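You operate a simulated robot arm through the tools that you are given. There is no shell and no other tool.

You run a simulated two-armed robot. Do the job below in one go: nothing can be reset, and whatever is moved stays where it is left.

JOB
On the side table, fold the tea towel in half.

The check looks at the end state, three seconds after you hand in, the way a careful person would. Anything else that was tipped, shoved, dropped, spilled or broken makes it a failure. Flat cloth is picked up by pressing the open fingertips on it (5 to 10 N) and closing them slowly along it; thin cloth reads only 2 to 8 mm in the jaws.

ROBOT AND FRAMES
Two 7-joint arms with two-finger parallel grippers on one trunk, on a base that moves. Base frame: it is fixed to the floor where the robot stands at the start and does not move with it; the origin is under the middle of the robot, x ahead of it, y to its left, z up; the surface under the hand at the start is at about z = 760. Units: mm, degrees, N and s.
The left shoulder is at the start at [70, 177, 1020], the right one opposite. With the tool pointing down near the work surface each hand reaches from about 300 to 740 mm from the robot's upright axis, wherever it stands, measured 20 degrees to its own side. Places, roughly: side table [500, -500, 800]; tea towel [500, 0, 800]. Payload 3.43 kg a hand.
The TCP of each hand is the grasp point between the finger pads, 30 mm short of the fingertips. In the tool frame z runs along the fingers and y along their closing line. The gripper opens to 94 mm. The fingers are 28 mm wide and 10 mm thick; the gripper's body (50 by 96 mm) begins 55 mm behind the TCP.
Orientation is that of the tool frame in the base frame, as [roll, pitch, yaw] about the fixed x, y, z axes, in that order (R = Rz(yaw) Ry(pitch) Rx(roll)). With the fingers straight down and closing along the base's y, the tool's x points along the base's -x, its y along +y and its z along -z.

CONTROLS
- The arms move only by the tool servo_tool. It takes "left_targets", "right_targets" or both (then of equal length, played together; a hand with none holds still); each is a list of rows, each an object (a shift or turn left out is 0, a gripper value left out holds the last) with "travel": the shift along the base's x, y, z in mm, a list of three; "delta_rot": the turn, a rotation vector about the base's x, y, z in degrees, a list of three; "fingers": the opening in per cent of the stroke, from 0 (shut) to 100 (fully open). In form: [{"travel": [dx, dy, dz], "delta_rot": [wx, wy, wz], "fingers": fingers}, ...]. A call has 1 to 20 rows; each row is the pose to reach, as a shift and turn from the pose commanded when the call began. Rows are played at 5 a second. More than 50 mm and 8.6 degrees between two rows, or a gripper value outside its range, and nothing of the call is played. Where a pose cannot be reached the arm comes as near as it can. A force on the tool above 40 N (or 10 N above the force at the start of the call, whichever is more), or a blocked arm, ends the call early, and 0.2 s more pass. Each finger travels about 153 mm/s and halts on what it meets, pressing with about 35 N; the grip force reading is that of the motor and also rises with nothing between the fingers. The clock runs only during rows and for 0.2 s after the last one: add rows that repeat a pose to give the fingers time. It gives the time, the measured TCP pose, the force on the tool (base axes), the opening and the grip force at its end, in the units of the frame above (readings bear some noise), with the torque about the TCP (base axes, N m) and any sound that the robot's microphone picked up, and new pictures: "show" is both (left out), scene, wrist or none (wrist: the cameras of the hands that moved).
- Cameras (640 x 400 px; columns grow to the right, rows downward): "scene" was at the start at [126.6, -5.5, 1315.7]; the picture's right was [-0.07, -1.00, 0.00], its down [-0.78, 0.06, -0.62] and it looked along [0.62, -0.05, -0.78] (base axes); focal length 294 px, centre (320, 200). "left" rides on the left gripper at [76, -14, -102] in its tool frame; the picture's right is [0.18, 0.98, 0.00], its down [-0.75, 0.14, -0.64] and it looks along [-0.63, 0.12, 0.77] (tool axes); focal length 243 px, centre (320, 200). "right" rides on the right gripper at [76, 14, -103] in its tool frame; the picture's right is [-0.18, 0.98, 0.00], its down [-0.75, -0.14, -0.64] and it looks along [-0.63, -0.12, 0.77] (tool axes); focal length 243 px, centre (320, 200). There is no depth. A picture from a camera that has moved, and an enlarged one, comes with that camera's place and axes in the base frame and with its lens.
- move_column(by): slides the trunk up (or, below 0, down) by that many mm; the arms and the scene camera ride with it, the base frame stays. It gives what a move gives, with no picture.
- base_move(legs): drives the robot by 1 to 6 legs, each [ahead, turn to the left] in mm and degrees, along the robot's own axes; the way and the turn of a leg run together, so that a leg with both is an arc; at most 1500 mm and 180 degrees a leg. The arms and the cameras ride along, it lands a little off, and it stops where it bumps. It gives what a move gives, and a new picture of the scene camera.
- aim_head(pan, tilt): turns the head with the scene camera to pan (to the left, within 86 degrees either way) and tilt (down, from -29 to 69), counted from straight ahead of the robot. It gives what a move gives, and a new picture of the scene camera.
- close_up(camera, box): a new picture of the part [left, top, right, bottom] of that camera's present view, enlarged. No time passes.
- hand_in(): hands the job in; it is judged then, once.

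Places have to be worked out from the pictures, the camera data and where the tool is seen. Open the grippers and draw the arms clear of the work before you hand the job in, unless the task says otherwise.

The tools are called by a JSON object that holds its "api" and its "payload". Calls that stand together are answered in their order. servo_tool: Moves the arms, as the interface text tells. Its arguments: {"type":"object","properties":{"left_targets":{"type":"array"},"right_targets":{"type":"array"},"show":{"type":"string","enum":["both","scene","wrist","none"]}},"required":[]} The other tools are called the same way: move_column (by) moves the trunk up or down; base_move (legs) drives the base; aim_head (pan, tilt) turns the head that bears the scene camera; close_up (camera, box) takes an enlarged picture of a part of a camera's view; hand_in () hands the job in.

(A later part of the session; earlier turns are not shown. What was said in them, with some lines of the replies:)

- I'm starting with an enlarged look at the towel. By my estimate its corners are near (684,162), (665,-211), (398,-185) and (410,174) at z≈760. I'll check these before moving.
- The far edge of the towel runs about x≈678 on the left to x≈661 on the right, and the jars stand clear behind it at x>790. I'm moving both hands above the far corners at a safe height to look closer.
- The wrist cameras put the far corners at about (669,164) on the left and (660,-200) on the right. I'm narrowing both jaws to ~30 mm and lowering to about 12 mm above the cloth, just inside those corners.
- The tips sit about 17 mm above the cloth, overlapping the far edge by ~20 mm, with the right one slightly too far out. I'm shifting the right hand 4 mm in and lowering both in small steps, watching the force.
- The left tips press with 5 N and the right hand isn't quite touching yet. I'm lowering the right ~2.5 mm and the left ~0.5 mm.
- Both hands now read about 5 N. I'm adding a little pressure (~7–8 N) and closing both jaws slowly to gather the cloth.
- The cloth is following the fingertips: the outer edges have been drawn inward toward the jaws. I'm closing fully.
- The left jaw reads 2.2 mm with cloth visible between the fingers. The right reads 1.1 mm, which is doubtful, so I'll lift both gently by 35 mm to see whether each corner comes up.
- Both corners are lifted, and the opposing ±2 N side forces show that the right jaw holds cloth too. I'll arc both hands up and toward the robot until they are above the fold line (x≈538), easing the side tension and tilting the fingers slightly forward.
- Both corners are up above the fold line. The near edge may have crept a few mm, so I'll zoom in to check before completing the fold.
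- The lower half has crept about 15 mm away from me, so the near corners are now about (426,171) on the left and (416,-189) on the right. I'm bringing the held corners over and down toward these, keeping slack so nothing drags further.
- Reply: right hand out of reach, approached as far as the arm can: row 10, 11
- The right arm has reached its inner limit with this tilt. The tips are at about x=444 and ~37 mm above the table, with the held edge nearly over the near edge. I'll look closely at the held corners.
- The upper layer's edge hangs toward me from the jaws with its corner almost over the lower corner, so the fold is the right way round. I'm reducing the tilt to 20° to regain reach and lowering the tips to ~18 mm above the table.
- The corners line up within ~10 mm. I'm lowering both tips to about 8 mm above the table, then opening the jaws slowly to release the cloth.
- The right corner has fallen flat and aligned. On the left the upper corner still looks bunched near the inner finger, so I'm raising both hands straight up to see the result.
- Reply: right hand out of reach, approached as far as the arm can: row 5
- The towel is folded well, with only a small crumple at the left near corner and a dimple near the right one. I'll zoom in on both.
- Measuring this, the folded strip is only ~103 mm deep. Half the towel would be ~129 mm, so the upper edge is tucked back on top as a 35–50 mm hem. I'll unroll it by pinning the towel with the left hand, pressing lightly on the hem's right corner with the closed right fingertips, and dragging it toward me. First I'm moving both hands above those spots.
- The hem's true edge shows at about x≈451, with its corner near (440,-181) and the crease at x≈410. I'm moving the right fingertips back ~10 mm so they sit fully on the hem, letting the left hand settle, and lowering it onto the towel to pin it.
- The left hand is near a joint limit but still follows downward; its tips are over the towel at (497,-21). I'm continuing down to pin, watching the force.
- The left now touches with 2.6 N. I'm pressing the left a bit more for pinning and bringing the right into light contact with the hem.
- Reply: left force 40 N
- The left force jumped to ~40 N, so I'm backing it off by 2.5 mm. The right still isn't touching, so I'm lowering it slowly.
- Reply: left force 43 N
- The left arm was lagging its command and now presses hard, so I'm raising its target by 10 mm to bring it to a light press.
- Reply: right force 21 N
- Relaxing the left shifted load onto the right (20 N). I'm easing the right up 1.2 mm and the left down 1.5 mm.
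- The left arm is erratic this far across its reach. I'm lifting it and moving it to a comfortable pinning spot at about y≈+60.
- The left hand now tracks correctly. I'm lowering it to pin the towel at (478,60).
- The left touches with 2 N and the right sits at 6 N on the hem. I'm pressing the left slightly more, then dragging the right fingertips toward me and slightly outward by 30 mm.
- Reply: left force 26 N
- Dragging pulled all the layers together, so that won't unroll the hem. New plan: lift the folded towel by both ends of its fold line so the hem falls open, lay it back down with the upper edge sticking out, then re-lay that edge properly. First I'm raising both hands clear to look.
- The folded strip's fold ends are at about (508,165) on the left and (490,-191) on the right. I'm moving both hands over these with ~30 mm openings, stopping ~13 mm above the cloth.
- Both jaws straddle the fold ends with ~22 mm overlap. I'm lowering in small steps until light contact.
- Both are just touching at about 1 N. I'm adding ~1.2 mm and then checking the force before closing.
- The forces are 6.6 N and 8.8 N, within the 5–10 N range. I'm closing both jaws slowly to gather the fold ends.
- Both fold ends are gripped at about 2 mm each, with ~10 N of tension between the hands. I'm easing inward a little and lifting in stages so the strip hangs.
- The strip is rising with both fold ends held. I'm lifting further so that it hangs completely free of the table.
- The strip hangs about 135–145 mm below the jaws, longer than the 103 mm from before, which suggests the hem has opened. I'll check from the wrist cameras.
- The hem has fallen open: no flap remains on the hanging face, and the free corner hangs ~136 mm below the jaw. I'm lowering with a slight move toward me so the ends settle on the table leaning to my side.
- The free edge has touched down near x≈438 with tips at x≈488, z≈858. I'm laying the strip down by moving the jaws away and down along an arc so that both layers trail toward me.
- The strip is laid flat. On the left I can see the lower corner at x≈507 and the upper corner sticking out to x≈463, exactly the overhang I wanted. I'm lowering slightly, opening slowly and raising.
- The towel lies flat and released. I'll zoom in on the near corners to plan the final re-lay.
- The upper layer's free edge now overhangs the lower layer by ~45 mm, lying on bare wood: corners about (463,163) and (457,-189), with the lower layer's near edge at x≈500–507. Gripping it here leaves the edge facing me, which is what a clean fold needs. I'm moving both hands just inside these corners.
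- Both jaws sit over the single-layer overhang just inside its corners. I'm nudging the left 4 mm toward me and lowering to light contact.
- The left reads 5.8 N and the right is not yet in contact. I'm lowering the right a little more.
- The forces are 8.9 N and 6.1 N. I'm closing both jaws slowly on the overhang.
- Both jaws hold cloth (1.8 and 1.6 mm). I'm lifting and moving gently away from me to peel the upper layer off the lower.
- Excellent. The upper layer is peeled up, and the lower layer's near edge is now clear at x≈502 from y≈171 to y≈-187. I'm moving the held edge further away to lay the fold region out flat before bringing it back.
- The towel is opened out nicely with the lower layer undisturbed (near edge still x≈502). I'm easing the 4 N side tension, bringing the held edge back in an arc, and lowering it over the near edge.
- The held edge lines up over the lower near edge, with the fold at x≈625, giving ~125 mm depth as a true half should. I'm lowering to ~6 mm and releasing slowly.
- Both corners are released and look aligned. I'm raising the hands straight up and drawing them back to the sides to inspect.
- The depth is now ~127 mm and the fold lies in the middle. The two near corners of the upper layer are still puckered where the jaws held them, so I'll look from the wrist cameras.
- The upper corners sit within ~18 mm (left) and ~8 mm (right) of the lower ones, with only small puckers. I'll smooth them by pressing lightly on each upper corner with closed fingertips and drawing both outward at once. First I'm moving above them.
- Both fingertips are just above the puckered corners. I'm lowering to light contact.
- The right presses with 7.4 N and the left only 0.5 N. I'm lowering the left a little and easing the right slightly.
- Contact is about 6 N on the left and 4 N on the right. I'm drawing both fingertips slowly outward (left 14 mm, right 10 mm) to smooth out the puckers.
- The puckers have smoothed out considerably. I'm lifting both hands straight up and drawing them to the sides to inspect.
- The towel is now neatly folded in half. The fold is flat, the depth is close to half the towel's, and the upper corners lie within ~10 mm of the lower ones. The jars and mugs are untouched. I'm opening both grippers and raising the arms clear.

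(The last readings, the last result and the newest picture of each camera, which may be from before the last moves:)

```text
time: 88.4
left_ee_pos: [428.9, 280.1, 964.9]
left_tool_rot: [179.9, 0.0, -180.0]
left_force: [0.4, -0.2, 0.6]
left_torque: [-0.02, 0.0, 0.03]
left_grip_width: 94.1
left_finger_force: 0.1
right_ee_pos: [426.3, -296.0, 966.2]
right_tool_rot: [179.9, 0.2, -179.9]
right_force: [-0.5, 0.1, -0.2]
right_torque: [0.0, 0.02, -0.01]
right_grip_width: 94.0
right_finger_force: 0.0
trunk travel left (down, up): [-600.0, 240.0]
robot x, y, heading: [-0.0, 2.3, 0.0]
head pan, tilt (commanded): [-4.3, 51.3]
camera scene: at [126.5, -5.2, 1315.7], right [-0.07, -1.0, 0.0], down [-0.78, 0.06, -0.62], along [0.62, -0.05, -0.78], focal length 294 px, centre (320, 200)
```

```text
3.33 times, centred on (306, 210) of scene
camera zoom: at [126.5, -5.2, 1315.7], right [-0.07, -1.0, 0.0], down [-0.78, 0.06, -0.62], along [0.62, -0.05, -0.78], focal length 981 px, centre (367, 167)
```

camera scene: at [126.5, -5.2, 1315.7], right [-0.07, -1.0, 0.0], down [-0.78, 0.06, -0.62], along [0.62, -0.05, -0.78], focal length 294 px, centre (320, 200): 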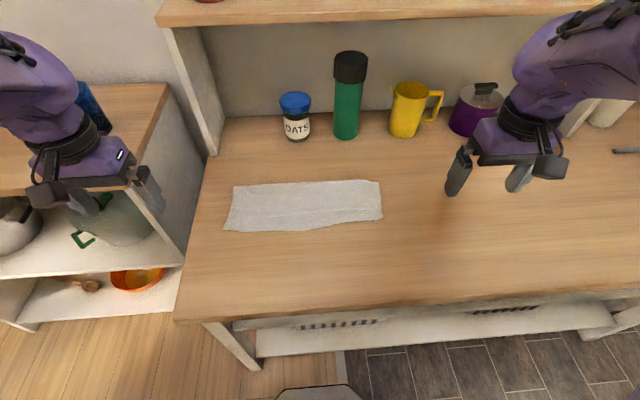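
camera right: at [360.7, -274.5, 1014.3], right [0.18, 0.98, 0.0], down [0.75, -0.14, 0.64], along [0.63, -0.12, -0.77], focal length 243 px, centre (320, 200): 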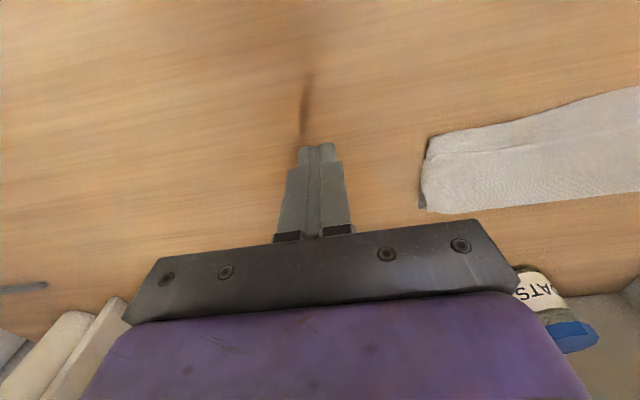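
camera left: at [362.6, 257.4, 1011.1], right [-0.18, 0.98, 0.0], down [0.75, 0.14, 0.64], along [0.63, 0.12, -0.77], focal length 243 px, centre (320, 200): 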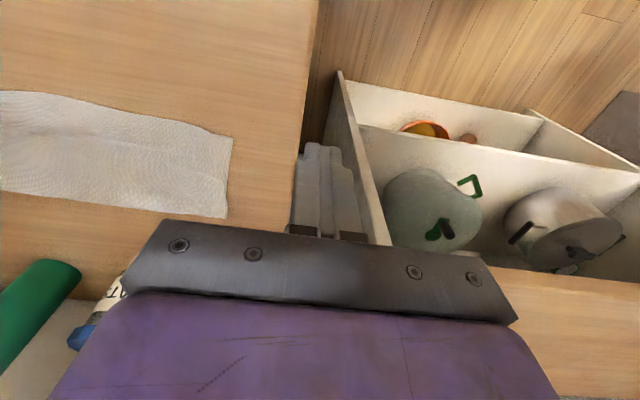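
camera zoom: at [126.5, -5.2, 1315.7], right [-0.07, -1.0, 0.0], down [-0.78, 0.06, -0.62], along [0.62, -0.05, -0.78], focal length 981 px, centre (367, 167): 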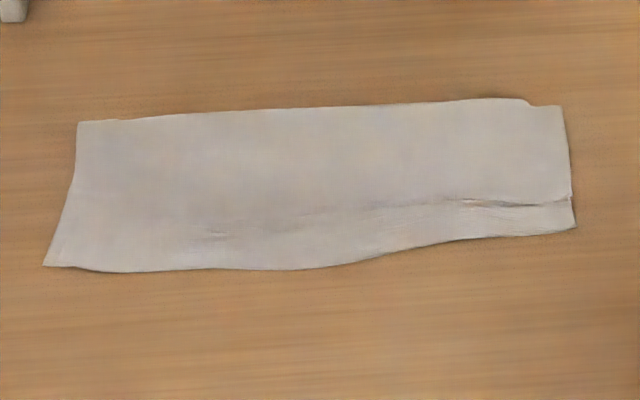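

The towel lies folded in half on the side table, both grippers are open and clear, and nothing else has moved. I'm handing the job in.

{"api": "hand_in", "payload": {}}

```text
The job is handed in.
```

I folded the tea towel in half on the side table and handed the job in; I haven't seen how it was judged. The fold lies flat, and the upper layer's corners rest within about 10 mm of the lower ones.

- **First attempt:** it left the upper edge tucked back on itself. I lifted the towel by its fold to let that edge drop open, laid it down again and redid the fold. The towel now sits about 100 mm further back than where it started.
- **Small flaws:** there is a slight wrinkle near the right end, where the fold is about 111 mm deep instead of about 128 mm. In the middle, the upper edge overhangs the lower one by about 19 mm.
- **Everything else:** the jar, bottle and mugs still stand where they were in the last picture. Both grippers are open, and the arms are raised clear.
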